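You operate a simulated robot arm through the tools that you are given. There is no shell and no other tool.

The job below is to be done with a simulated robot arm. You get a single attempt, and the scene is never put back.

TASK
Coat the grain in the seed drum with 3 doses of clay.
Fine: Outlet shut and lid latched first; crank till the window shows an even coat, then free the latch.

Only the result counts: the job must be done as asked and must still hold three seconds after the hand-in. Knocking over, shifting, dropping, spilling or breaking anything else fails it. A push-on lid holds only when it is set on centred and level and pressed home; a screw cap is set on level and turned clockwise until tight.

THE ROBOT
A 6-joint arm with a fingered hand, fixed in place. Base frame: the origin is on the floor under the middle of its stand, x ahead of it, y to its left, z up; the work surface is at about z = 750. Lengths are in mm, angles in degrees, forces in N, time in s.
With the tool pointing down near the work surface it reaches from about 300 to 700 mm from the base axis. Its first joint turns from -166.0 to 166.0 degrees. Payload 4 kg.
The tool frame sits at the grasp point between the pads (the TCP): z along the fingers, y along the line on which they close. The tips reach 22 mm beyond it. The gripper opens to 112 mm; its body begins 60 mm behind the TCP. The gripper is a hand of 4 fingers: y runs from the thumb to the fingers, the wrist lies at [0, 0, -218] in the tool frame, and closing takes about 1.5 s.
Orientation is that of the tool frame in the base frame, as a unit quaternion [x, y, z, w]. With the fingers straight down and closing along the base's y, the tool's x points along the base's -x, its y along +y and its z along -z.

THE INTERFACE
- The arm moves only by the tool servo_tool. Its argument "steps" is a list of rows, each a list of 6 numbers: the turn, a rotation vector about the tool's x, y, z in degrees, then the shift along the tool's x, y, z in mm. In form: [[ax, ay, az, dx, dy, dz], ...]. A call has 1 to 20 rows; each row shifts and turns the commanded pose from where the row before left it, along the tool's axes as they then stand. "claw" is the finger opening in mm, from 0 to 112, set as the call begins (left out, the last holds). Rows are played at 5 a second. More than 50 mm and 8.6 degrees between two rows, or a gripper value outside its range, and nothing of the call is played. A pose out of reach is approached as far as the arm can. The call stops where the force on the tool passes 40 N (or 10 N more than at its start, if that is more) or the arm is blocked; 0.2 s more then pass. Each finger travels about 45 mm/s and halts on what it meets, pressing with about 33 N; the grip force reading is that of the motor and also rises with nothing between the fingers. The clock runs only during rows and for 0.2 s after the last one: add rows that do not move to give the fingers time. The reply holds the time, the measured pose of the TCP, the force on the tool along the base axes, the opening and the grip force, in the units named above and with some noise, with the torque about the TCP (base axes, N m) and any sound that the robot's microphone picked up.
- Cameras (640 x 400 px; columns grow to the right, rows downward): "scene" is fixed at [50.5, 500.6, 1530.1]; the picture's right is [-0.67, -0.74, 0.00], its down [-0.43, 0.39, -0.81] and it looks along [0.60, -0.55, -0.58] (base axes); focal length 312 px, centre (320, 200). "wrist" rides on the gripper at [69, 5, -83] in the tool frame; the picture's right is [-0.06, 1.00, 0.00], its down [-0.77, -0.05, -0.64] and it looks along [-0.64, -0.04, 0.77] (tool axes); focal length 243 px, centre (320, 200). There is no depth. A picture from a camera that has moved, and an enlarged one, comes with that camera's place and axes in the base frame and with its lens.
- get_image(camera): a new picture of that camera. It takes no simulated time.
- finger_targets(finger1, finger2, finger3, thumb_bend): sets how far each is bent, from 0 (flat) to 100 (curled in); at 30 the hand is open as for a grip, at 70 the pads meet at the TCP. One left out holds its place. A second passes; each finger stops where it meets its share of the squeeze, and holds until it gets a number again. A gripper value or a shape takes the hand back. It gives what a move gives, with no picture; readings hold the bend of each and the force on the fingers (four entries, about 0 where the hand has none), thumb and palm.
- hand_shape(shape): the hand has 4 fingers and takes this shape, open, in about a second: jaw (thumb against the fingers, like two jaws); tri (thumb and two fingers); tip (a fingertip pinch); poke (one finger out to press); point (the index stretched); flat (the hand flat); cup (the hand cupped); fist (a fist). The gripper value then closes the fingers along that shape, each until it touches; the sizes above hold for jaw. It gives what a move gives, with no picture.
- inspect(camera, box): a new picture of the part [left, top, right, bottom] of that camera's present view, enlarged. It takes no simulated time.
- job_done(): hands the job in; it is judged then, once.

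Nothing tells you positions but the pictures and the camera data. Unless the task says otherwise, let go and move clear before handing in.

The tools are called after "Call:" by a JSON object that holds its "method" and its "body". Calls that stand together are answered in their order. servo_tool: Moves the arm, as the interface text tells. Its arguments: {"type":"object","properties":{"steps":{"type":"array","items":{"type":"array","items":{"type":"number"}}},"claw":{"type":"number"}},"required":["steps"]} The other tools are called the same way: hand_shape (shape) gives the hand a shape; finger_targets (finger1, finger2, finger3, thumb_bend) moves the fingers one by one; get_image (camera) takes a picture; inspect (camera, box) takes an enlarged picture of a part of a camera's view; job_done () hands the job in.

At the start:

```text
t: 0.0
tool_pos: [322.1, -54.6, 1296.7]
orientation: [0.0, 1.0, 0.001, 0.001]
ft_force: [0.8, -0.2, -0.2]
torque: [0.02, 0.02, -0.03]
finger_gap: 112.0
finger_force: 0.1
shape: jaw
bend: [30.0, 30.0, 30.0, 30.0]
finger forces: [0.0, 0.1, 0.0, 0.1, 0.1, 0.0]
```

scene: 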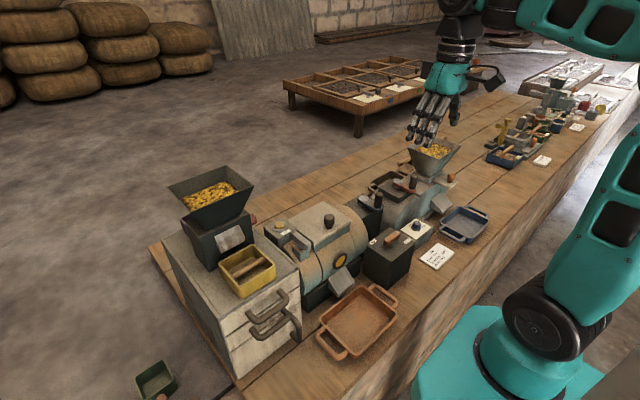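
wrist: 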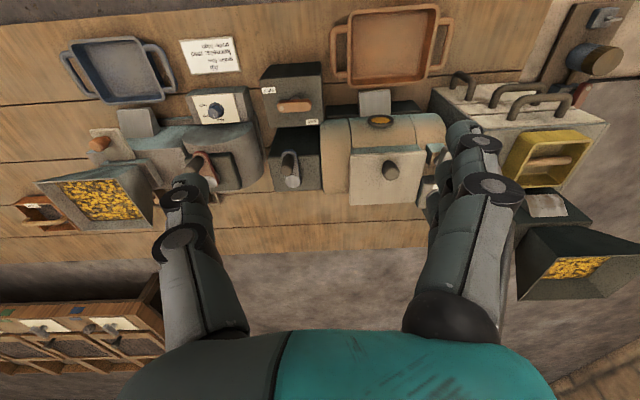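

I see a bench with a seed drum in the middle, a hopper/mill on the right of it, and a grain hopper and a yellow box on the left. I'll enlarge the pictures first to identify the parts.

Call:
{"method": "inspect", "body": {"camera": "scene", "box": [240, 180, 400, 280]}}

Call:
{"method": "inspect", "body": {"camera": "scene", "box": [150, 160, 310, 400]}}

Call:
{"method": "inspect", "body": {"camera": "scene", "box": [340, 130, 500, 280]}}

Call:
{"method": "inspect", "body": {"camera": "wrist", "box": [240, 40, 480, 220]}}

Call:
{"method": "inspect", "body": {"camera": "wrist", "box": [20, 20, 260, 240]}}

Call:
{"method": "inspect", "body": {"camera": "scene", "box": [460, 60, 640, 180]}}

```text
4.00 times, centred on (320, 230) of scene
camera zoom: at [50.5, 500.6, 1530.1], right [-0.67, -0.74, 0.0], down [-0.43, 0.39, -0.81], along [0.6, -0.55, -0.58], focal length 1250 px, centre (320, 80)
```

zoom: 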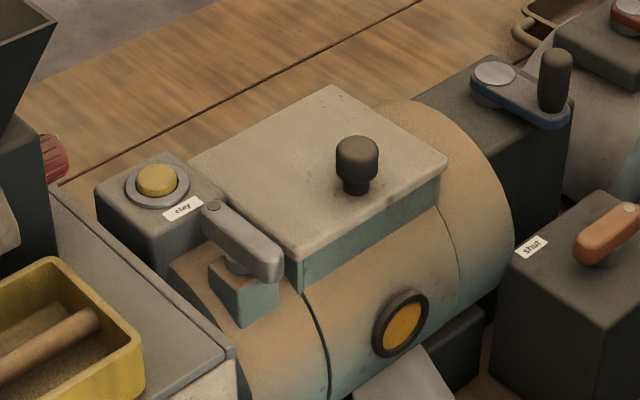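

```text
1.67 times, centred on (230, 280) of scene
camera zoom: at [50.5, 500.6, 1530.1], right [-0.67, -0.74, 0.0], down [-0.43, 0.39, -0.81], along [0.6, -0.55, -0.58], focal length 521 px, centre (470, 67)
```

zoom: 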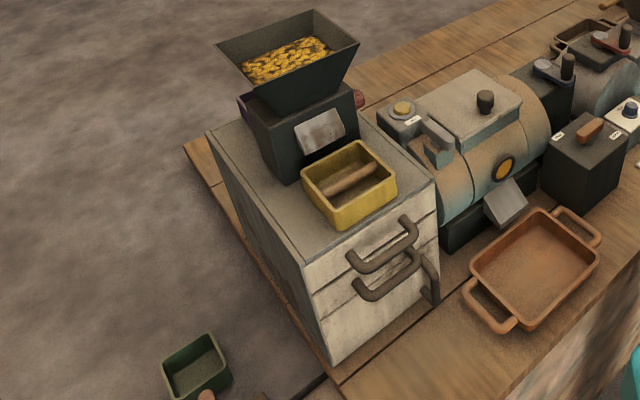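

```text
2.67 times, centred on (420, 205) of scene
camera zoom: at [50.5, 500.6, 1530.1], right [-0.67, -0.74, 0.0], down [-0.43, 0.39, -0.81], along [0.6, -0.55, -0.58], focal length 833 px, centre (53, 187)
```

zoom: 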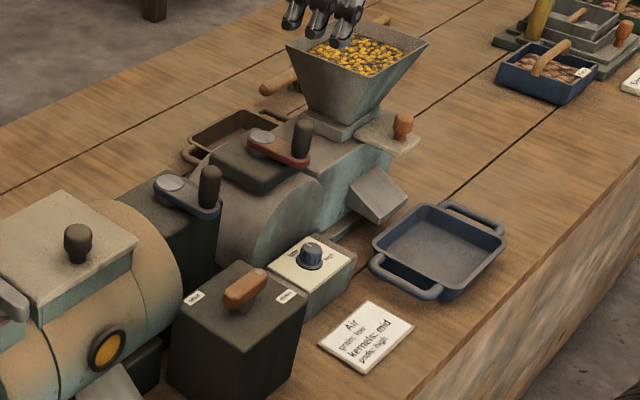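

```text
2.22 times, centred on (360, 130) of wrist
camera zoom: at [253.8, -49.4, 1379.2], right [0.06, 1.0, 0.0], down [0.77, -0.05, 0.64], along [0.64, -0.04, -0.77], focal length 539 px, centre (231, 356)
```

zoom: 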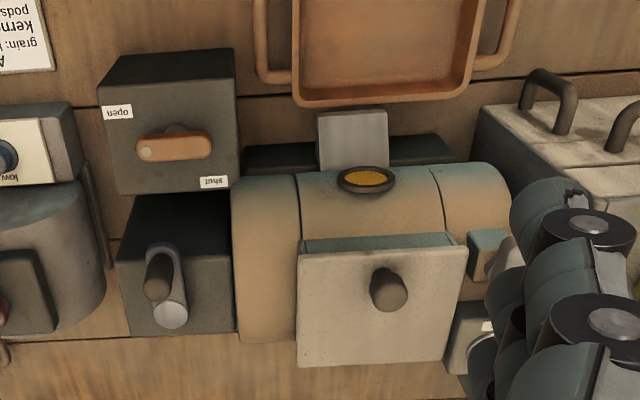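

```text
1.82 times, centred on (140, 130) of wrist
camera zoom: at [253.8, -49.4, 1379.2], right [0.06, 1.0, 0.0], down [0.77, -0.05, 0.64], along [0.64, -0.04, -0.77], focal length 441 px, centre (647, 327)
```

zoom: 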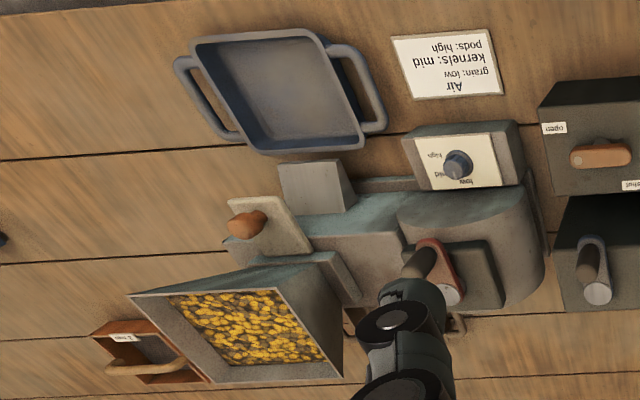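

```text
3.33 times, centred on (550, 120) of scene
camera zoom: at [50.5, 500.6, 1530.1], right [-0.67, -0.74, 0.0], down [-0.43, 0.39, -0.81], along [0.6, -0.55, -0.58], focal length 1042 px, centre (-447, 467)
```

zoom: 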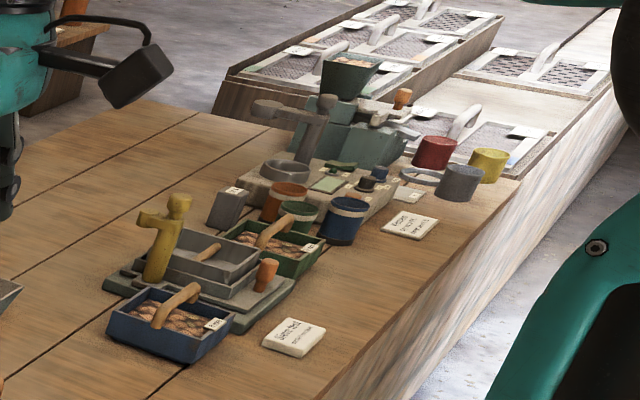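

I see the drum with its knobbed lid, a grey latch lever, a clay button, a round window, an outlet lever box (open/shut) and a blue crank. I place the lid knob near (495, 61, 1017), and I'll bring the wrist camera closer to see the details.

Call:
{"method": "servo_tool", "body": {"steps": [[0, 0, 0, -13, 20, 20], [0, 0, 0, -13, 20, 20], [0, 0, 0, -13, 20, 20], [0, 0, 0, -13, 20, 20], [0, 0, 0, -13, 20, 20], [0, 0, 0, -13, 20, 20]]}}

Call:
{"method": "get_image", "body": {"camera": "wrist"}}

Call:
{"method": "get_image", "body": {"camera": "scene"}}

```text
t: 1.4
tool_pos: [401.3, 65.3, 1173.9]
orientation: [0.001, 1.0, 0.0, 0.0]
ft_force: [-0.5, 0.7, 0.1]
torque: [0.02, 0.0, 0.0]
finger_gap: 111.7
finger_force: 0.2
shape: jaw
bend: [30.0, 30.0, 30.0, 30.0]
finger forces: [0.0, 0.0, 0.1, 0.0, 0.0, 0.1]
```

```text
taken
camera wrist: at [332.5, 70.9, 1257.0], right [0.06, 1.0, 0.0], down [0.76, -0.05, 0.64], along [0.64, -0.04, -0.77], focal length 243 px, centre (320, 200)
```

wrist: 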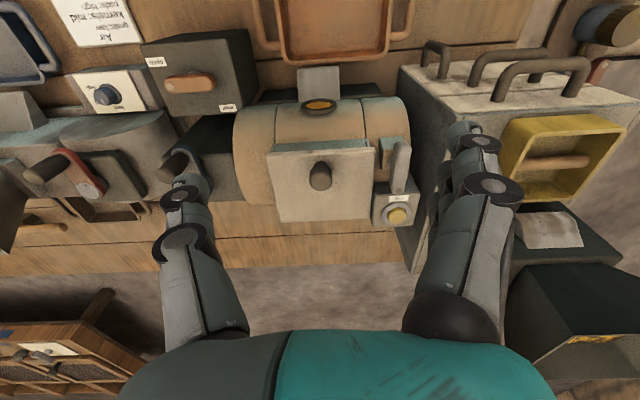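

```text
taken
```

scene: 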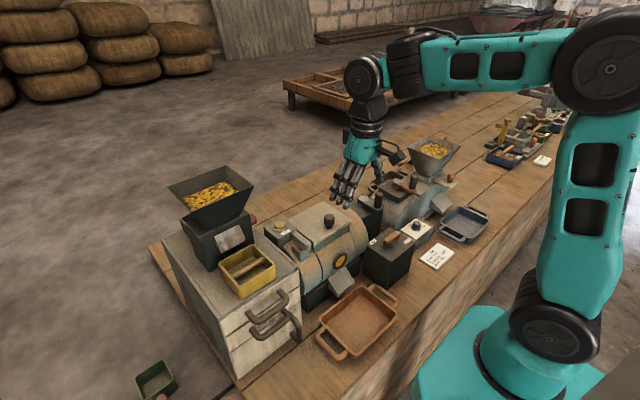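

The drum is now well in view, with latch and clay button on its +y side, crank and outlet box on its -y side. I'll zoom in on each.

Call:
{"method": "inspect", "body": {"camera": "wrist", "box": [240, 80, 440, 240]}}

Call:
{"method": "inspect", "body": {"camera": "wrist", "box": [130, 20, 280, 210]}}

Call:
{"method": "inspect", "body": {"camera": "wrist", "box": [350, 120, 440, 240]}}

Call:
{"method": "inspect", "body": {"camera": "scene", "box": [260, 200, 350, 270]}}

Call:
{"method": "inspect", "body": {"camera": "scene", "box": [340, 180, 430, 290]}}

```text
2.50 times, centred on (340, 160) of wrist
camera zoom: at [332.5, 70.9, 1257.0], right [0.06, 1.0, 0.0], down [0.76, -0.05, 0.64], along [0.64, -0.04, -0.77], focal length 606 px, centre (270, 300)
```

zoom: 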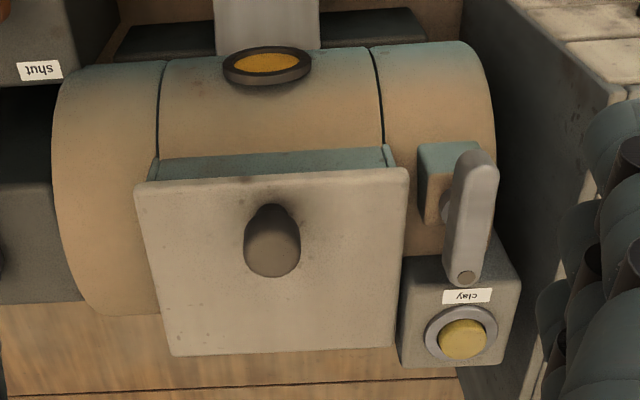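

```text
2.11 times, centred on (205, 115) of wrist
camera zoom: at [332.5, 70.9, 1257.0], right [0.06, 1.0, 0.0], down [0.76, -0.05, 0.64], along [0.64, -0.04, -0.77], focal length 511 px, centre (562, 379)
```

zoom: 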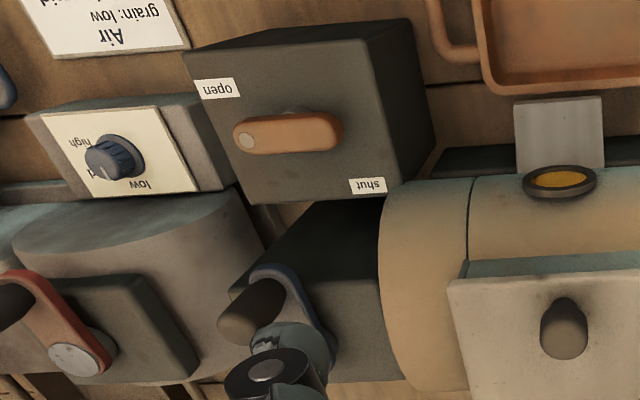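

```text
3.33 times, centred on (395, 180) of wrist
camera zoom: at [332.5, 70.9, 1257.0], right [0.06, 1.0, 0.0], down [0.76, -0.05, 0.64], along [0.64, -0.04, -0.77], focal length 809 px, centre (70, 267)
```

zoom: 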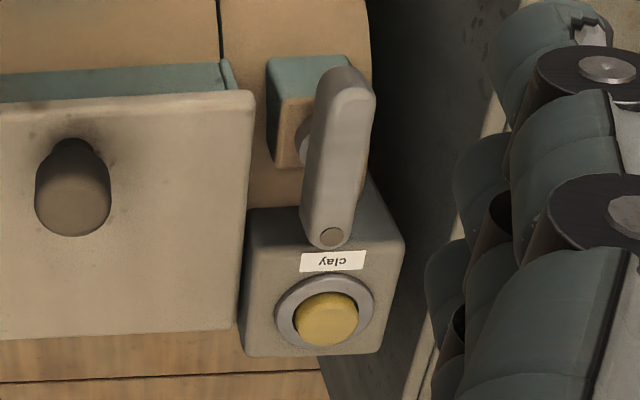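

```text
5.71 times, centred on (305, 235) of scene
camera zoom: at [50.5, 500.6, 1530.1], right [-0.67, -0.74, 0.0], down [-0.43, 0.39, -0.81], along [0.6, -0.55, -0.58], focal length 1786 px, centre (406, 0)
```

zoom: 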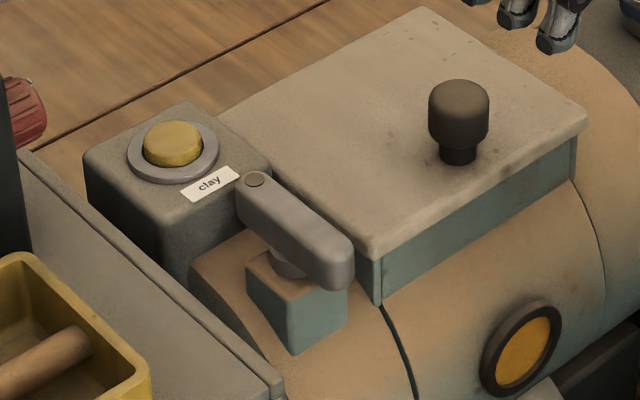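

```text
3.64 times, centred on (385, 235) of scene
camera zoom: at [50.5, 500.6, 1530.1], right [-0.67, -0.74, 0.0], down [-0.43, 0.39, -0.81], along [0.6, -0.55, -0.58], focal length 1136 px, centre (84, 73)
```

zoom: 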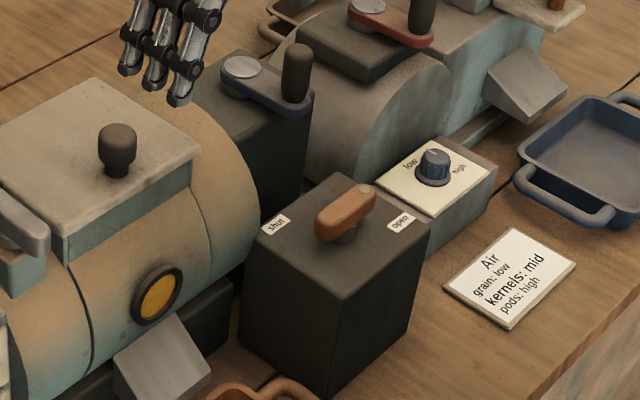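

The outlet lever seems to stand across towards "open", the latch bar lies alongside the lid (not over it), and the crank is near (533, -120). I'll move for a closer look at the outlet box and the crank.

Call:
{"method": "servo_tool", "body": {"steps": [[0, 0, 0, 13, -28, 20], [0, 0, 0, 13, -28, 20], [0, 0, 0, 13, -28, 20], [0, 0, 0, 13, -28, 20], [0, 0, 0, 13, -28, 20], [0, 0, 0, 13, -28, 20], [0, 0, 0, 0, 0, 0]]}}

Call:
{"method": "get_image", "body": {"camera": "wrist"}}

Call:
{"method": "inspect", "body": {"camera": "wrist", "box": [240, 60, 440, 240]}}

Call:
{"method": "inspect", "body": {"camera": "scene", "box": [340, 170, 430, 260]}}

```text
t: 3.0
tool_pos: [322.8, -101.9, 1056.0]
orientation: [0.0, 1.0, 0.0, 0.0]
ft_force: [0.0, 0.0, 0.4]
torque: [0.03, 0.0, -0.01]
finger_gap: 111.8
finger_force: 0.1
shape: jaw
bend: [30.0, 30.0, 30.0, 30.0]
finger forces: [0.0, 0.1, 0.0, 0.0, 0.1, 0.0]
```

```text
taken
camera wrist: at [253.5, -97.2, 1139.2], right [0.06, 1.0, 0.0], down [0.77, -0.05, 0.64], along [0.64, -0.04, -0.77], focal length 243 px, centre (320, 200)
```

wrist: 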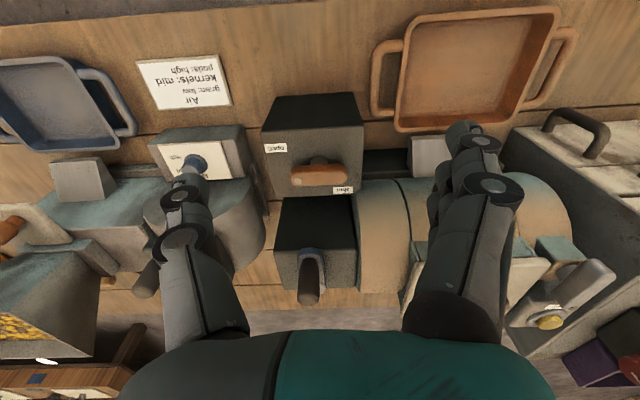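

```text
2.22 times, centred on (340, 150) of wrist
camera zoom: at [253.5, -97.2, 1139.2], right [0.06, 1.0, 0.0], down [0.77, -0.05, 0.64], along [0.64, -0.04, -0.77], focal length 539 px, centre (276, 311)
```

zoom: 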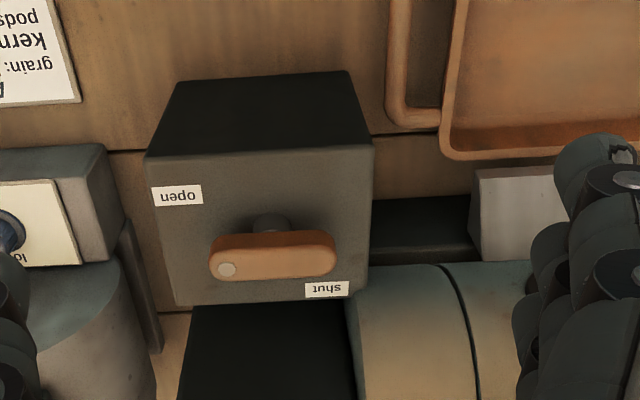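

```text
4.44 times, centred on (385, 215) of scene
camera zoom: at [50.5, 500.6, 1530.1], right [-0.67, -0.74, 0.0], down [-0.43, 0.39, -0.81], along [0.6, -0.55, -0.58], focal length 1389 px, centre (31, 133)
```

zoom: 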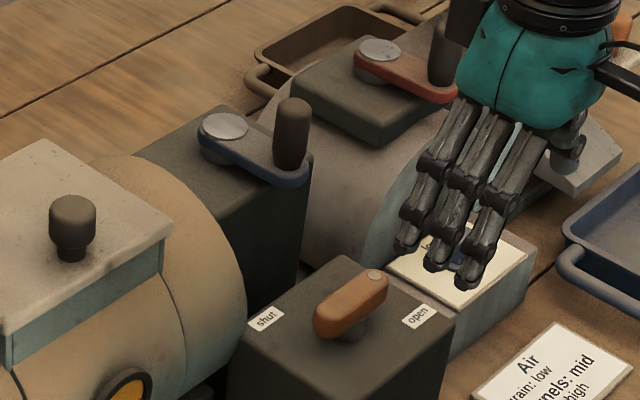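

The outlet lever's pivot is near (408, -110) with bar top at z≈911 and its dot pointing to -y; "shut" label is on the +x/+y side. I'll shape the hand to poke and see where the fingertip lies.

Call:
{"method": "hand_shape", "body": {"shape": "poke"}}

Call:
{"method": "get_image", "body": {"camera": "wrist"}}

Call:
{"method": "get_image", "body": {"camera": "scene"}}

Call:
{"method": "inspect", "body": {"camera": "scene", "box": [380, 120, 480, 250]}}

```text
t: 3.9
tool_pos: [322.3, -101.6, 1056.4]
orientation: [0.0, 1.0, 0.0, 0.0]
ft_force: [0.1, -0.1, -0.5]
torque: [-0.03, 0.0, 0.01]
finger_gap: 0.0
finger_force: 0.0
shape: poke
bend: [100.0, 100.0, 100.0, 47.0]
finger forces: [0.1, 0.0, 0.0, 0.0, 0.0, 0.1]
```

```text
taken
camera wrist: at [253.7, -96.9, 1139.4], right [0.06, 1.0, 0.0], down [0.77, -0.05, 0.64], along [0.64, -0.04, -0.77], focal length 243 px, centre (320, 200)
```

wrist: 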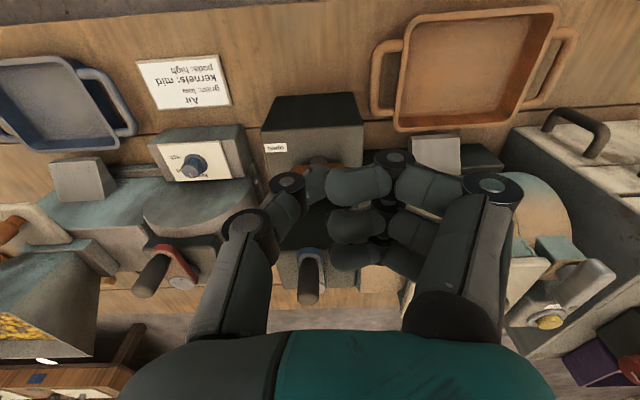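

```text
taken
```

scene: 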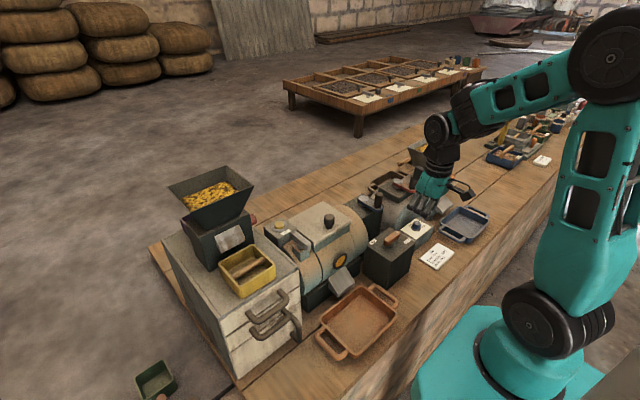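

```text
3.08 times, centred on (430, 185) of scene
camera zoom: at [50.5, 500.6, 1530.1], right [-0.67, -0.74, 0.0], down [-0.43, 0.39, -0.81], along [0.6, -0.55, -0.58], focal length 962 px, centre (-18, 246)
```

zoom: 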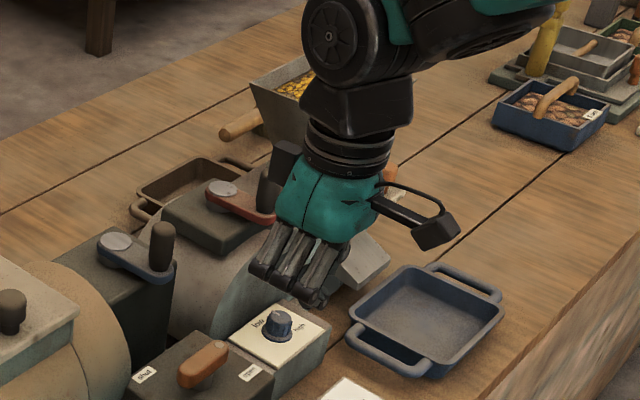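

In poke all three fingers curl in and only the thumb stays part out. I'll try the point shape for a stretched index finger.

Call:
{"method": "hand_shape", "body": {"shape": "point"}}

Call:
{"method": "get_image", "body": {"camera": "wrist"}}

Call:
{"method": "inspect", "body": {"camera": "scene", "box": [380, 120, 480, 250]}}

```text
t: 4.8
tool_pos: [322.8, -102.5, 1055.9]
orientation: [-0.001, 1.0, 0.0, 0.0]
ft_force: [-0.6, 0.1, 0.6]
torque: [-0.02, 0.06, 0.0]
finger_gap: 105.8
finger_force: 0.0
shape: point
bend: [31.0, 100.0, 100.0, 55.0]
finger forces: [0.1, 0.0, 0.0, 0.0, 0.0, 0.0]
```

```text
taken
camera wrist: at [253.7, -96.9, 1139.4], right [0.06, 1.0, 0.0], down [0.77, -0.05, 0.64], along [0.64, -0.04, -0.77], focal length 243 px, centre (320, 200)
```

wrist: 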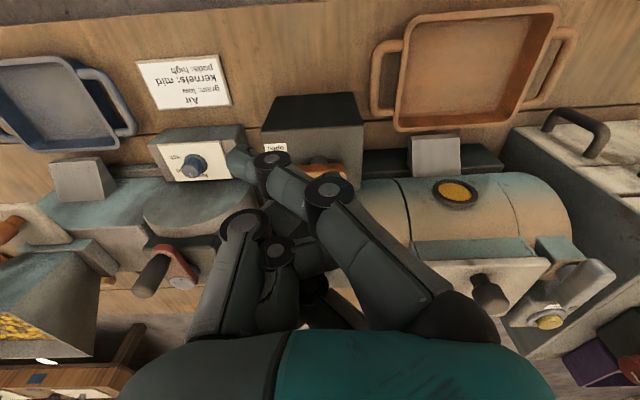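

```text
3.08 times, centred on (430, 185) of scene
camera zoom: at [50.5, 500.6, 1530.1], right [-0.67, -0.74, 0.0], down [-0.43, 0.39, -0.81], along [0.6, -0.55, -0.58], focal length 962 px, centre (-18, 246)
```

zoom: 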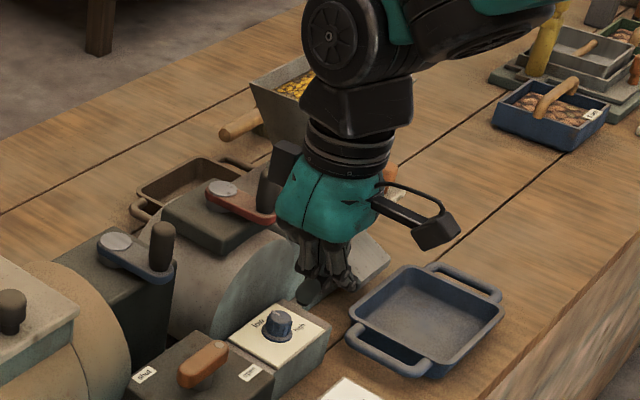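

The stretched index crosses over to the side, which is awkward. I'll look at the fingertip pinch, closed, as a poker with a well-known tip position.

Call:
{"method": "hand_shape", "body": {"shape": "tip"}}

Call:
{"method": "get_image", "body": {"camera": "wrist"}}

Call:
{"method": "inspect", "body": {"camera": "scene", "box": [380, 120, 480, 250]}}

Call:
{"method": "servo_tool", "body": {"steps": [[0, 0, 0, 0, 0, 0], [0, 0, 0, 0, 0, 0], [0, 0, 0, 0, 0, 0], [0, 0, 0, 0, 0, 0], [0, 0, 0, 0, 0, 0], [0, 0, 0, 0, 0, 0], [0, 0, 0, 0, 0, 0], [0, 0, 0, 0, 0, 0]], "claw": 0}}

Call:
{"method": "get_image", "body": {"camera": "wrist"}}

Call:
{"method": "inspect", "body": {"camera": "scene", "box": [380, 120, 480, 250]}}

```text
t: 5.7
tool_pos: [322.1, -103.4, 1056.2]
orientation: [0.0, 1.0, 0.0, 0.001]
ft_force: [0.3, -0.2, 0.5]
torque: [-0.03, 0.01, 0.01]
finger_gap: 111.5
finger_force: 0.0
shape: tip
bend: [3.0, 30.0, 3.0, 30.0]
finger forces: [0.1, 0.0, 0.0, 0.1, 0.0, 0.0]
```

```text
taken
camera wrist: at [253.7, -96.9, 1139.4], right [0.06, 1.0, 0.0], down [0.77, -0.05, 0.64], along [0.64, -0.04, -0.77], focal length 243 px, centre (320, 200)
```

wrist: 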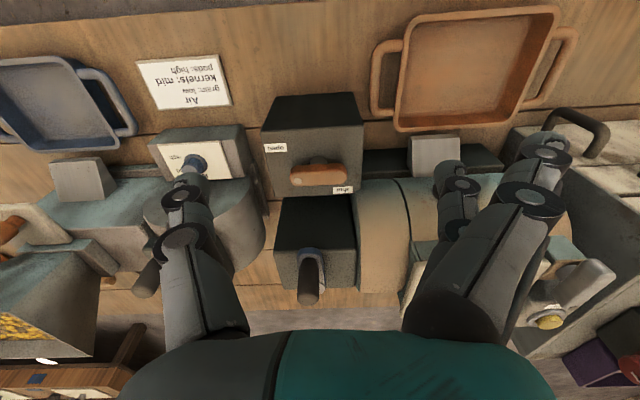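

```text
3.08 times, centred on (430, 185) of scene
camera zoom: at [50.5, 500.6, 1530.1], right [-0.67, -0.74, 0.0], down [-0.43, 0.39, -0.81], along [0.6, -0.55, -0.58], focal length 962 px, centre (-18, 246)
```

zoom: 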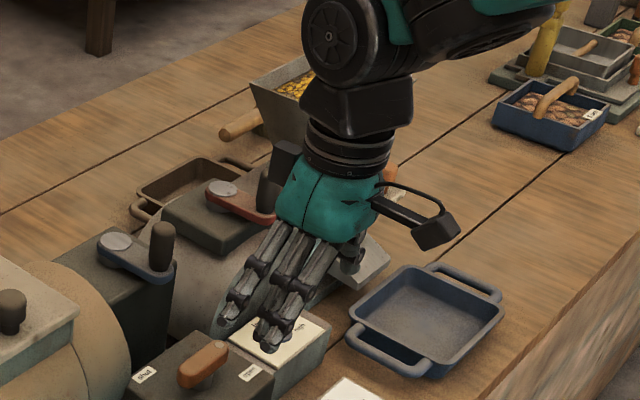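

```text
t: 7.5
tool_pos: [321.1, -101.7, 1056.9]
orientation: [0.0, 1.0, 0.0, 0.0]
ft_force: [-0.3, -0.4, 0.7]
torque: [0.01, -0.03, -0.02]
finger_gap: 0.0
finger_force: 32.8
shape: tip
bend: [21.0, 59.0, 21.0, 67.0]
finger forces: [0.0, 0.1, 0.0, 0.1, 0.0, 0.0]
```

```text
taken
camera wrist: at [253.7, -96.9, 1139.4], right [0.06, 1.0, 0.0], down [0.77, -0.05, 0.64], along [0.64, -0.04, -0.77], focal length 243 px, centre (320, 200)
```

wrist: 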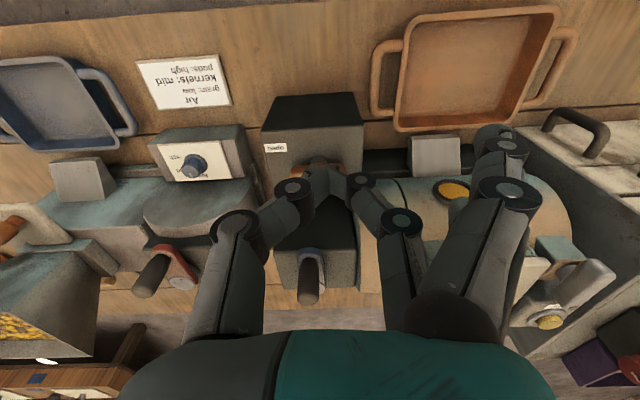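

```text
3.08 times, centred on (430, 185) of scene
camera zoom: at [50.5, 500.6, 1530.1], right [-0.67, -0.74, 0.0], down [-0.43, 0.39, -0.81], along [0.6, -0.55, -0.58], focal length 962 px, centre (-18, 246)
```

zoom: 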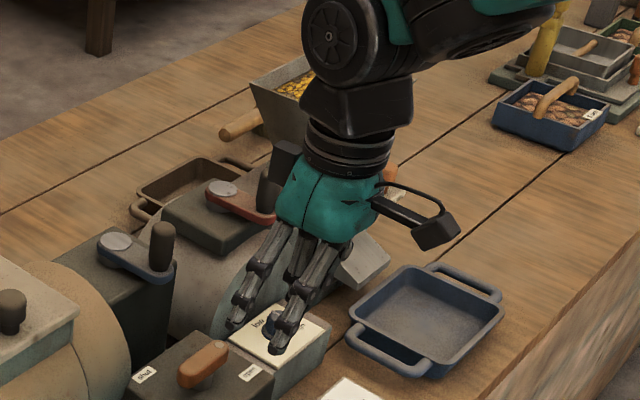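

The pinch meets thumb and middle finger while the outer two stay out. I'll curl the outer two fingers and keep a thumb–middle pinch as a narrow pusher.

Call:
{"method": "finger_targets", "body": {"finger1": 100, "finger2": 70, "finger3": 100, "thumb_bend": 70}}

Call:
{"method": "get_image", "body": {"camera": "wrist"}}

Call:
{"method": "inspect", "body": {"camera": "scene", "box": [380, 120, 480, 250]}}

```text
t: 8.5
tool_pos: [323.1, -102.4, 1056.0]
orientation: [0.0, 1.0, 0.0, 0.0]
ft_force: [0.1, -0.1, 0.5]
torque: [0.02, 0.0, 0.01]
finger_gap: 30.3
finger_force: 0.0
shape: fingers
bend: [100.0, 70.0, 100.0, 70.0]
finger forces: [0.0, 0.0, 0.1, 0.0, 0.0, 0.1]
```

```text
taken
camera wrist: at [253.7, -96.9, 1139.4], right [0.06, 1.0, 0.0], down [0.77, -0.05, 0.64], along [0.64, -0.04, -0.77], focal length 243 px, centre (320, 200)
```

wrist: 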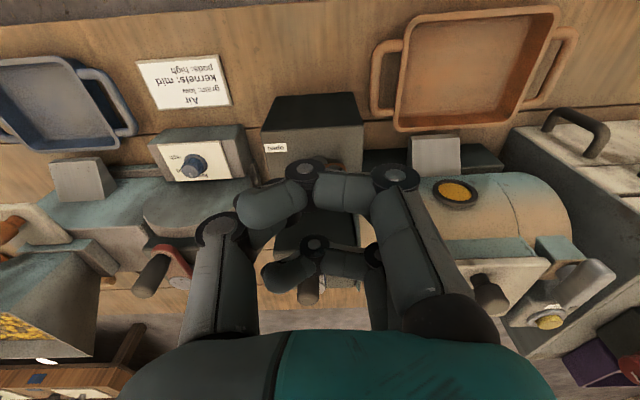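

```text
3.08 times, centred on (430, 185) of scene
camera zoom: at [50.5, 500.6, 1530.1], right [-0.67, -0.74, 0.0], down [-0.43, 0.39, -0.81], along [0.6, -0.55, -0.58], focal length 962 px, centre (-18, 246)
```

zoom: 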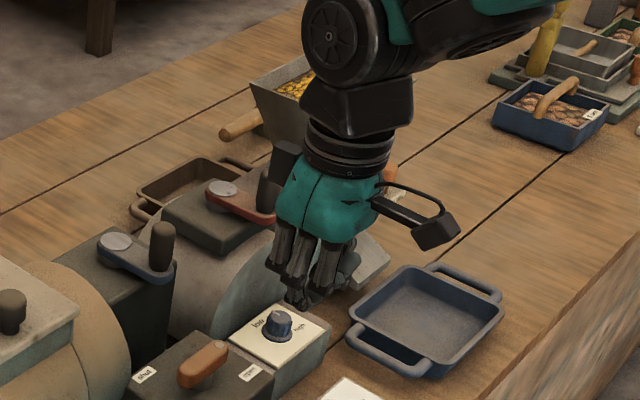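

I want to understand the point shape better, so I'll return to it and look at the hand enlarged from both cameras.

Call:
{"method": "hand_shape", "body": {"shape": "point"}}

Call:
{"method": "inspect", "body": {"camera": "wrist", "box": [160, 100, 480, 340]}}

Call:
{"method": "inspect", "body": {"camera": "scene", "box": [410, 150, 470, 230]}}

```text
t: 9.4
tool_pos: [323.0, -102.9, 1056.8]
orientation: [0.0, 1.0, 0.0, 0.0]
ft_force: [-0.7, 0.0, -0.3]
torque: [-0.03, -0.03, -0.02]
finger_gap: 105.9
finger_force: 0.1
shape: point
bend: [31.0, 100.0, 100.0, 55.0]
finger forces: [0.1, 0.1, 0.0, 0.0, 0.1, 0.0]
```

```text
1.67 times, centred on (320, 220) of wrist
camera zoom: at [253.7, -96.9, 1139.4], right [0.06, 1.0, 0.0], down [0.77, -0.05, 0.64], along [0.64, -0.04, -0.77], focal length 404 px, centre (320, 167)
```

zoom: 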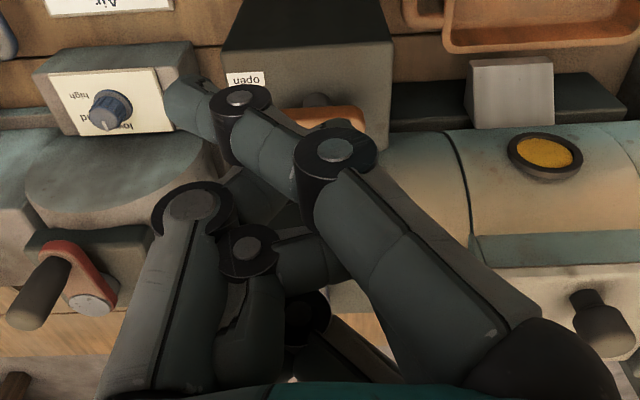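

```text
5.00 times, centred on (440, 190) of scene
camera zoom: at [50.5, 500.6, 1530.1], right [-0.67, -0.74, 0.0], down [-0.43, 0.39, -0.81], along [0.6, -0.55, -0.58], focal length 1562 px, centre (-280, 250)
```

zoom: 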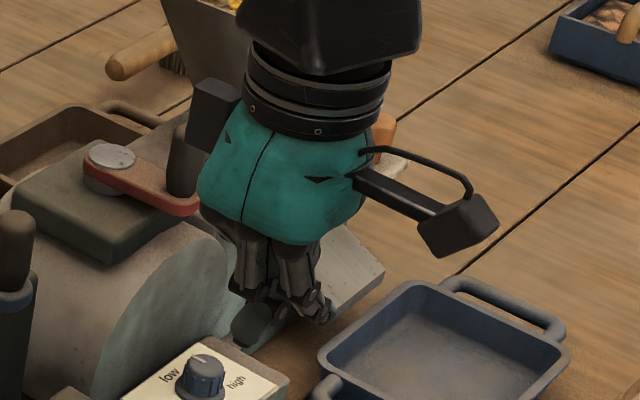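

The point shape swings the index across the palm, so it's not handy. I'll go back to jaw and then leave only finger3 out (the others curled), giving one straight poker at the far/+y side of the hand.

Call:
{"method": "hand_shape", "body": {"shape": "jaw"}}

Call:
{"method": "finger_targets", "body": {"finger1": 100, "finger2": 100, "finger3": 40, "thumb_bend": 100}}

Call:
{"method": "get_image", "body": {"camera": "wrist"}}

Call:
{"method": "inspect", "body": {"camera": "scene", "box": [390, 140, 470, 240]}}

```text
t: 10.3
tool_pos: [322.5, -102.5, 1056.3]
orientation: [0.001, 1.0, 0.0, 0.0]
ft_force: [-0.2, 0.5, 0.1]
torque: [0.02, 0.01, -0.02]
finger_gap: 112.0
finger_force: 0.0
shape: jaw
bend: [30.0, 30.0, 30.0, 30.0]
finger forces: [0.1, 0.0, 0.0, 0.0, 0.0, 0.1]
```

```text
t: 11.3
tool_pos: [323.1, -102.0, 1056.6]
orientation: [0.0, 1.0, 0.0, 0.0]
ft_force: [-1.4, 0.1, 0.7]
torque: [-0.03, 0.01, 0.04]
finger_gap: 27.9
finger_force: 0.1
shape: fingers
bend: [100.0, 93.0, 40.0, 100.0]
finger forces: [0.0, 0.0, 0.0, 0.1, 0.0, 0.1]
```

```text
taken
camera wrist: at [253.7, -96.9, 1139.4], right [0.06, 1.0, 0.0], down [0.77, -0.05, 0.64], along [0.64, -0.04, -0.77], focal length 243 px, centre (320, 200)
```

wrist: 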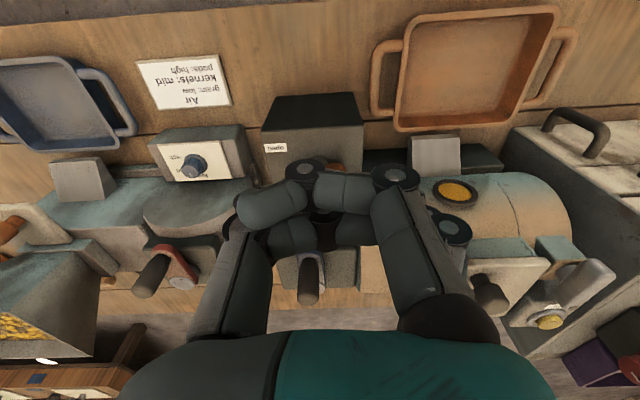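

```text
4.00 times, centred on (430, 190) of scene
camera zoom: at [50.5, 500.6, 1530.1], right [-0.67, -0.74, 0.0], down [-0.43, 0.39, -0.81], along [0.6, -0.55, -0.58], focal length 1250 px, centre (-120, 240)
```

zoom: 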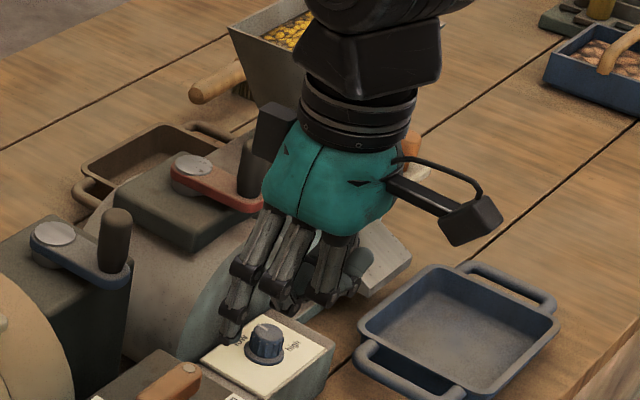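

Finger3 alone works as a straight poker, but finger1 is the one the wrist camera sees. I'll swap to finger1 and turn the tool 90° so the fingers face ahead (+x), which keeps the hand clear of the crank.

Call:
{"method": "finger_targets", "body": {"finger1": 40, "finger2": 100, "finger3": 100, "thumb_bend": 100}}

Call:
{"method": "servo_tool", "body": {"steps": [[0, 0, 7.5, 0, 0, 0], [0, 0, 7.5, 0, 0, 0], [0, 0, 7.5, 0, 0, 0], [0, 0, 7.5, 0, 0, 0], [0, 0, 7.5, 0, 0, 0], [0, 0, 7.5, 0, 0, 0], [0, 0, 7.5, 0, 0, 0], [0, 0, 7.5, 0, 0, 0], [0, 0, 7.5, 0, 0, 0], [0, 0, 7.5, 0, 0, 0], [0, 0, 7.5, 0, 0, 0], [0, 0, 7.5, 0, 0, 0], [0, 0, 0, 0, 0, 0]]}}

Call:
{"method": "get_image", "body": {"camera": "wrist"}}

Call:
{"method": "inspect", "body": {"camera": "scene", "box": [370, 120, 490, 270]}}

```text
t: 12.3
tool_pos: [322.7, -103.4, 1056.9]
orientation: [0.0, 1.0, 0.0, 0.0]
ft_force: [-1.4, -0.7, 0.3]
torque: [-0.01, -0.01, 0.02]
finger_gap: 35.5
finger_force: 0.2
shape: fingers
bend: [40.0, 93.0, 100.0, 100.0]
finger forces: [0.0, 0.0, 0.0, 0.0, 0.0, 0.0]
```

```text
t: 15.1
tool_pos: [322.6, -102.7, 1056.4]
orientation: [0.707, 0.707, 0.0, 0.0]
ft_force: [0.1, -0.1, -0.2]
torque: [0.04, 0.01, -0.01]
finger_gap: 35.7
finger_force: 0.1
shape: fingers
bend: [40.0, 93.0, 100.0, 100.0]
finger forces: [0.0, 0.0, 0.0, 0.0, 0.1, 0.0]
```

```text
taken
camera wrist: at [327.3, -32.7, 1139.4], right [1.0, -0.07, 0.0], down [-0.05, -0.76, 0.64], along [-0.04, -0.64, -0.77], focal length 243 px, centre (320, 200)
```

wrist: 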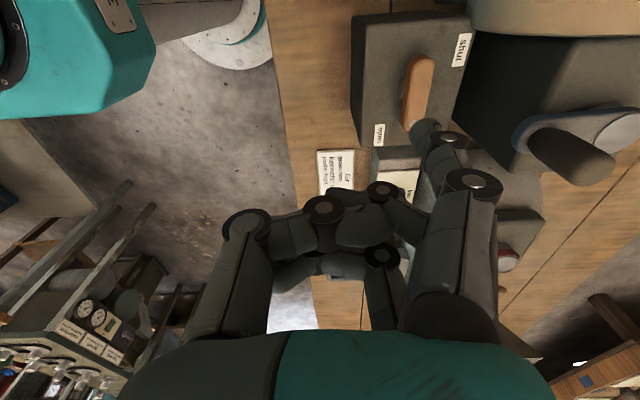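

```text
2.67 times, centred on (430, 195) of scene
camera zoom: at [50.5, 500.6, 1530.1], right [-0.67, -0.74, 0.0], down [-0.43, 0.39, -0.81], along [0.6, -0.55, -0.58], focal length 833 px, centre (27, 213)
```

zoom: 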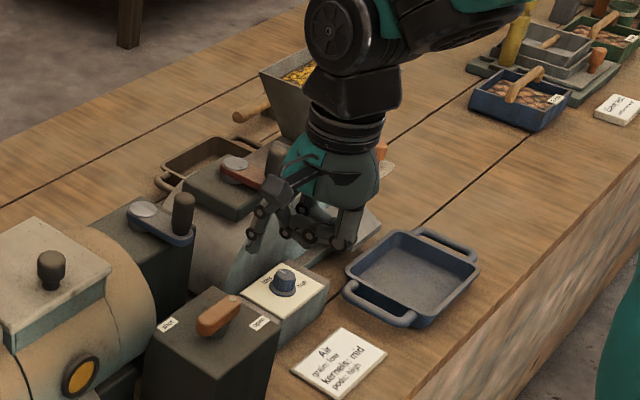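

Finger1's tip lies at about tool (18, 49, 21). I'll bring it above the box just on the robot side of the lever's dot end and check before lowering further.

Call:
{"method": "servo_tool", "body": {"steps": [[0, 0, 0, -19, 4, 0], [0, 0, 0, -19, 4, 0], [0, 0, 0, -19, 4, 0], [0, 0, 0, 0, 0, 25], [0, 0, 0, 0, 0, 25], [0, 0, 0, 0, 0, 25], [0, 0, 0, 0, 0, 20], [0, 0, 0, 0, 0, 10], [0, 0, 0, 0, 0, 0]]}}

Call:
{"method": "get_image", "body": {"camera": "wrist"}}

Call:
{"method": "inspect", "body": {"camera": "scene", "box": [350, 170, 450, 290]}}

```text
t: 17.1
tool_pos: [332.0, -159.7, 951.0]
orientation: [0.708, 0.706, 0.0, 0.0]
ft_force: [0.4, -0.5, 0.0]
torque: [0.06, -0.02, 0.0]
finger_gap: 35.3
finger_force: 0.1
shape: fingers
bend: [40.0, 93.0, 100.0, 100.0]
finger forces: [0.0, 0.1, 0.1, 0.0, 0.0, 0.1]
```

```text
taken
camera wrist: at [338.3, -89.8, 1033.9], right [1.0, -0.06, 0.0], down [-0.05, -0.76, 0.64], along [-0.04, -0.64, -0.77], focal length 243 px, centre (320, 200)
```

wrist: 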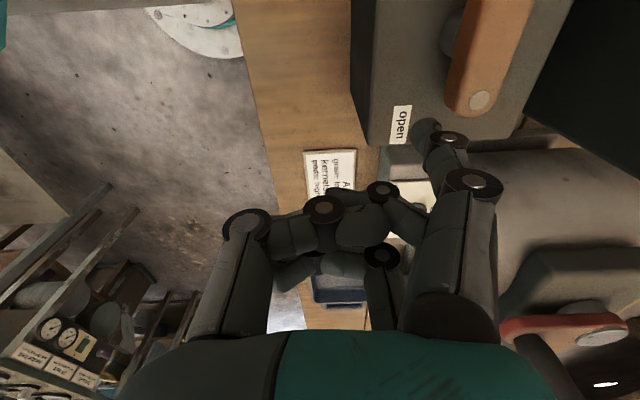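

```text
3.33 times, centred on (400, 230) of scene
camera zoom: at [50.5, 500.6, 1530.1], right [-0.67, -0.74, 0.0], down [-0.43, 0.39, -0.81], along [0.6, -0.55, -0.58], focal length 1042 px, centre (53, 100)
```

zoom: 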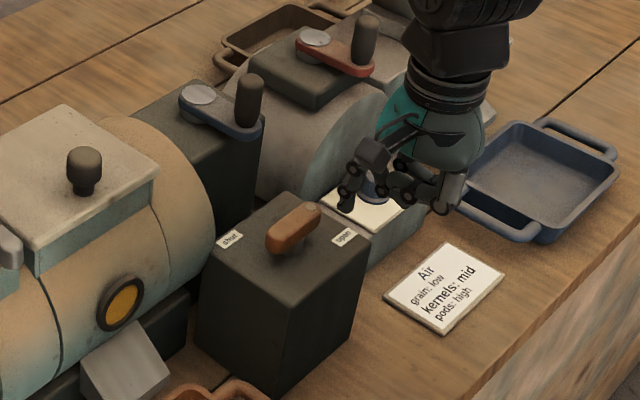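

The tip is beside the dot end, about 25 mm short of the lever on the robot side. I'll lower it to lever height.

Call:
{"method": "servo_tool", "body": {"steps": [[0, 0, 0, 6, 0, 5], [0, 0, 0, 0, 0, 8], [0, 0, 0, 0, 0, 8], [0, 0, 0, 0, 0, 8], [0, 0, 0, 0, 0, 0]]}}

Call:
{"method": "get_image", "body": {"camera": "wrist"}}

Call:
{"method": "inspect", "body": {"camera": "scene", "box": [370, 200, 430, 260]}}

```text
t: 18.3
tool_pos: [334.0, -152.0, 922.2]
orientation: [0.707, 0.707, 0.0, 0.001]
ft_force: [1.0, 0.0, 0.6]
torque: [0.0, 0.0, 0.0]
finger_gap: 35.3
finger_force: 0.1
shape: fingers
bend: [40.0, 93.0, 100.0, 100.0]
finger forces: [0.0, 0.1, 0.0, 0.0, 0.1, 0.1]
```

```text
taken
camera wrist: at [338.9, -82.9, 1005.6], right [1.0, -0.06, 0.0], down [-0.05, -0.76, 0.64], along [-0.04, -0.64, -0.77], focal length 243 px, centre (320, 200)
```

wrist: 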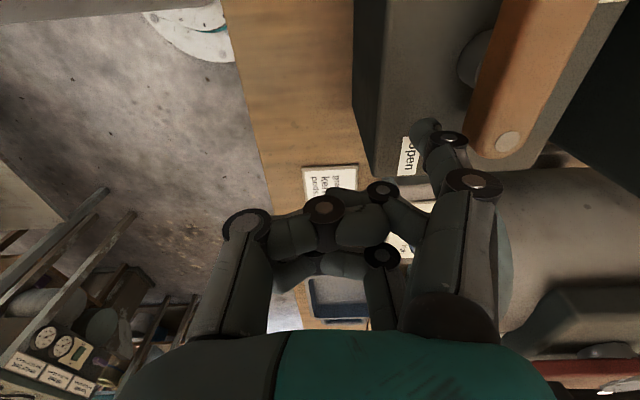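

```text
6.67 times, centred on (400, 230) of scene
camera zoom: at [50.5, 500.6, 1530.1], right [-0.67, -0.74, 0.0], down [-0.43, 0.39, -0.81], along [0.6, -0.55, -0.58], focal length 2083 px, centre (-213, 0)
```

zoom: 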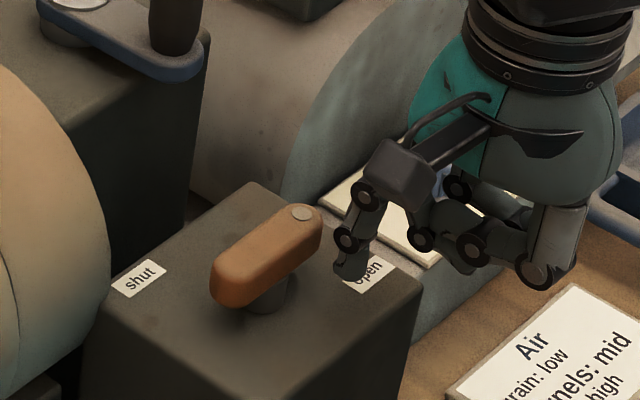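

The poker tip is at lever height, a little short of the bar. I'll push along the arc in small steps towards shut.

Call:
{"method": "servo_tool", "body": {"steps": [[0, 0, 0, -1, 5, 0], [0, 0, 0, -1, 5, 0], [0, 0, 0, -1, 5, 0], [0, 0, 0, -1.3, 4.9, 0], [0, 0, 0, -0.4, 5, 0], [0, 0, 0, 0.4, 5, 0], [0, 0, 0, 1.3, 4.9, 0]]}}

Call:
{"method": "inspect", "body": {"camera": "scene", "box": [370, 200, 430, 260]}}

Call:
{"method": "get_image", "body": {"camera": "wrist"}}

```text
t: 19.9
tool_pos: [370.1, -157.9, 923.6]
orientation: [0.707, 0.707, 0.0, 0.0]
ft_force: [-0.7, -0.3, 0.0]
torque: [0.01, 0.01, 0.01]
finger_gap: 34.7
finger_force: 0.1
shape: fingers
bend: [41.0, 93.0, 100.0, 100.0]
finger forces: [1.2, 0.1, 0.0, 0.0, 0.0, 0.1]
```

```text
6.67 times, centred on (400, 230) of scene
camera zoom: at [50.5, 500.6, 1530.1], right [-0.67, -0.74, 0.0], down [-0.43, 0.39, -0.81], along [0.6, -0.55, -0.58], focal length 2083 px, centre (-213, 0)
```

zoom: 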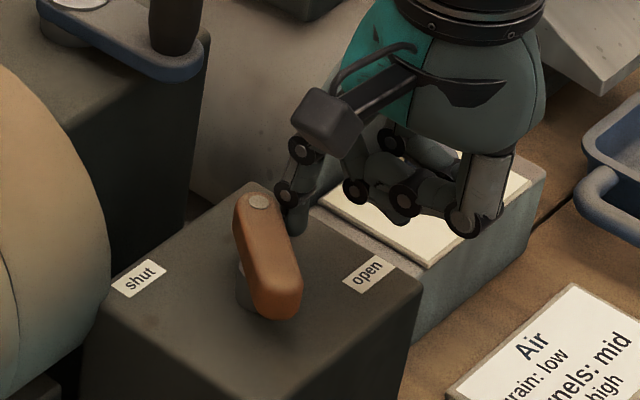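

```text
taken
camera wrist: at [375.8, -87.8, 1006.2], right [1.0, -0.06, 0.0], down [-0.05, -0.76, 0.64], along [-0.04, -0.64, -0.77], focal length 243 px, centre (320, 200)
```

wrist: 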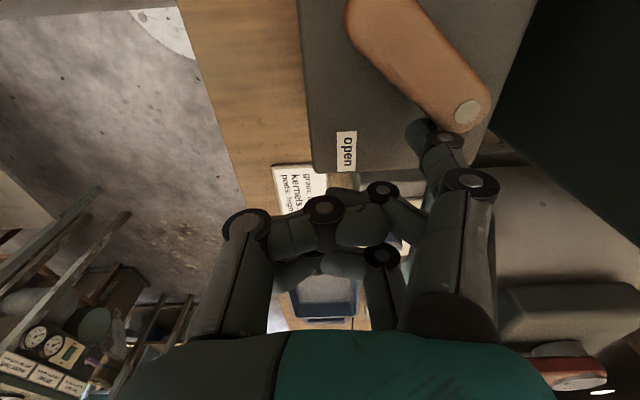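

The lever follows well and has turned about 35°. I'll keep going along the arc.

Call:
{"method": "servo_tool", "body": {"steps": [[0, 0, 0, 2.2, 4.5, 0], [0, 0, 0, 2.8, 4.1, 0], [0, 0, 0, 3.6, 3.6, 0], [0, 0, 0, 4.1, 2.8, 0], [0, 0, 0, 4.5, 2.2, 0]]}}

Call:
{"method": "inspect", "body": {"camera": "scene", "box": [370, 200, 430, 260]}}

Call:
{"method": "get_image", "body": {"camera": "wrist"}}

```text
t: 21.1
tool_pos: [386.8, -143.9, 922.9]
orientation: [0.71, 0.704, -0.001, 0.003]
ft_force: [-2.0, -18.3, 3.3]
torque: [-0.23, -0.18, -0.83]
finger_gap: 34.4
finger_force: 9.8
shape: fingers
bend: [42.0, 93.0, 100.0, 100.0]
finger forces: [18.9, 0.1, 0.0, 0.1, 0.1, 0.1]
```

```text
6.67 times, centred on (400, 230) of scene
camera zoom: at [50.5, 500.6, 1530.1], right [-0.67, -0.74, 0.0], down [-0.43, 0.39, -0.81], along [0.6, -0.55, -0.58], focal length 2083 px, centre (-213, 0)
```

zoom: 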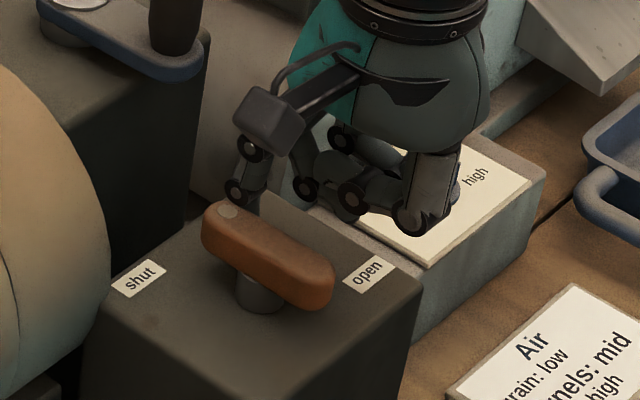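

```text
taken
camera wrist: at [391.7, -72.2, 1005.8], right [1.0, -0.07, 0.0], down [-0.05, -0.76, 0.65], along [-0.04, -0.64, -0.76], focal length 243 px, centre (320, 200)
```

wrist: 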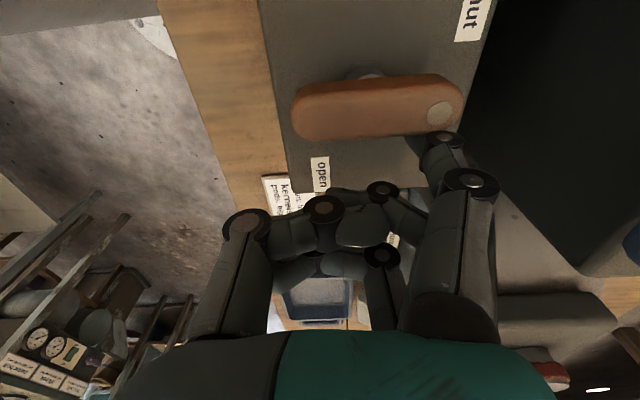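

The lever now points straight ahead and resists with about 19 N, so it seems to be at its shut stop. I'll back off and check that it stays.

Call:
{"method": "servo_tool", "body": {"steps": [[0, 0, 0, 1, 0, 0], [0, 0, 0, -6, 0, 0], [0, 0, 0, -8, 0, 0], [0, 0, 0, 0, -10, -15], [0, 0, 0, 0, -10, -25], [0, 0, 0, 0, -10, -25], [0, 0, 0, 0, 0, -25], [0, 0, 0, 0, 0, 0]]}}

Call:
{"method": "inspect", "body": {"camera": "scene", "box": [350, 190, 430, 260]}}

Call:
{"method": "get_image", "body": {"camera": "wrist"}}

```text
t: 22.9
tool_pos: [354.6, -152.9, 1013.0]
orientation: [0.707, 0.707, 0.0, 0.0]
ft_force: [-0.8, 0.4, -0.4]
torque: [0.0, -0.03, -0.03]
finger_gap: 35.5
finger_force: 0.0
shape: fingers
bend: [40.0, 93.0, 100.0, 100.0]
finger forces: [0.2, 0.0, 0.1, 0.0, 0.1, 0.0]
```

```text
5.71 times, centred on (390, 225) of scene
camera zoom: at [50.5, 500.6, 1530.1], right [-0.67, -0.74, 0.0], down [-0.43, 0.39, -0.81], along [0.6, -0.55, -0.58], focal length 1786 px, centre (-80, 57)
```

zoom: 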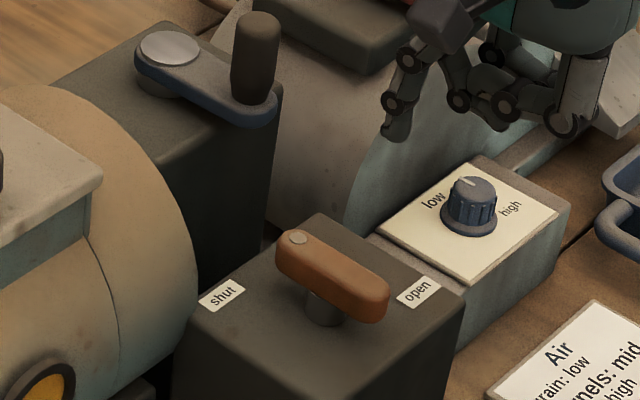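

```text
taken
camera wrist: at [359.4, -81.7, 1095.7], right [1.0, -0.06, 0.0], down [-0.05, -0.76, 0.64], along [-0.04, -0.64, -0.77], focal length 243 px, centre (320, 200)
```

wrist: 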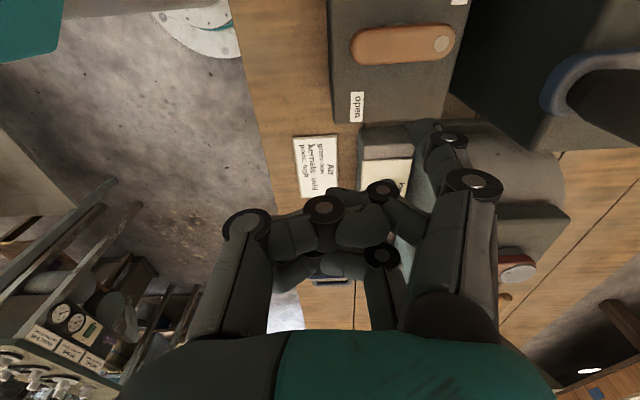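

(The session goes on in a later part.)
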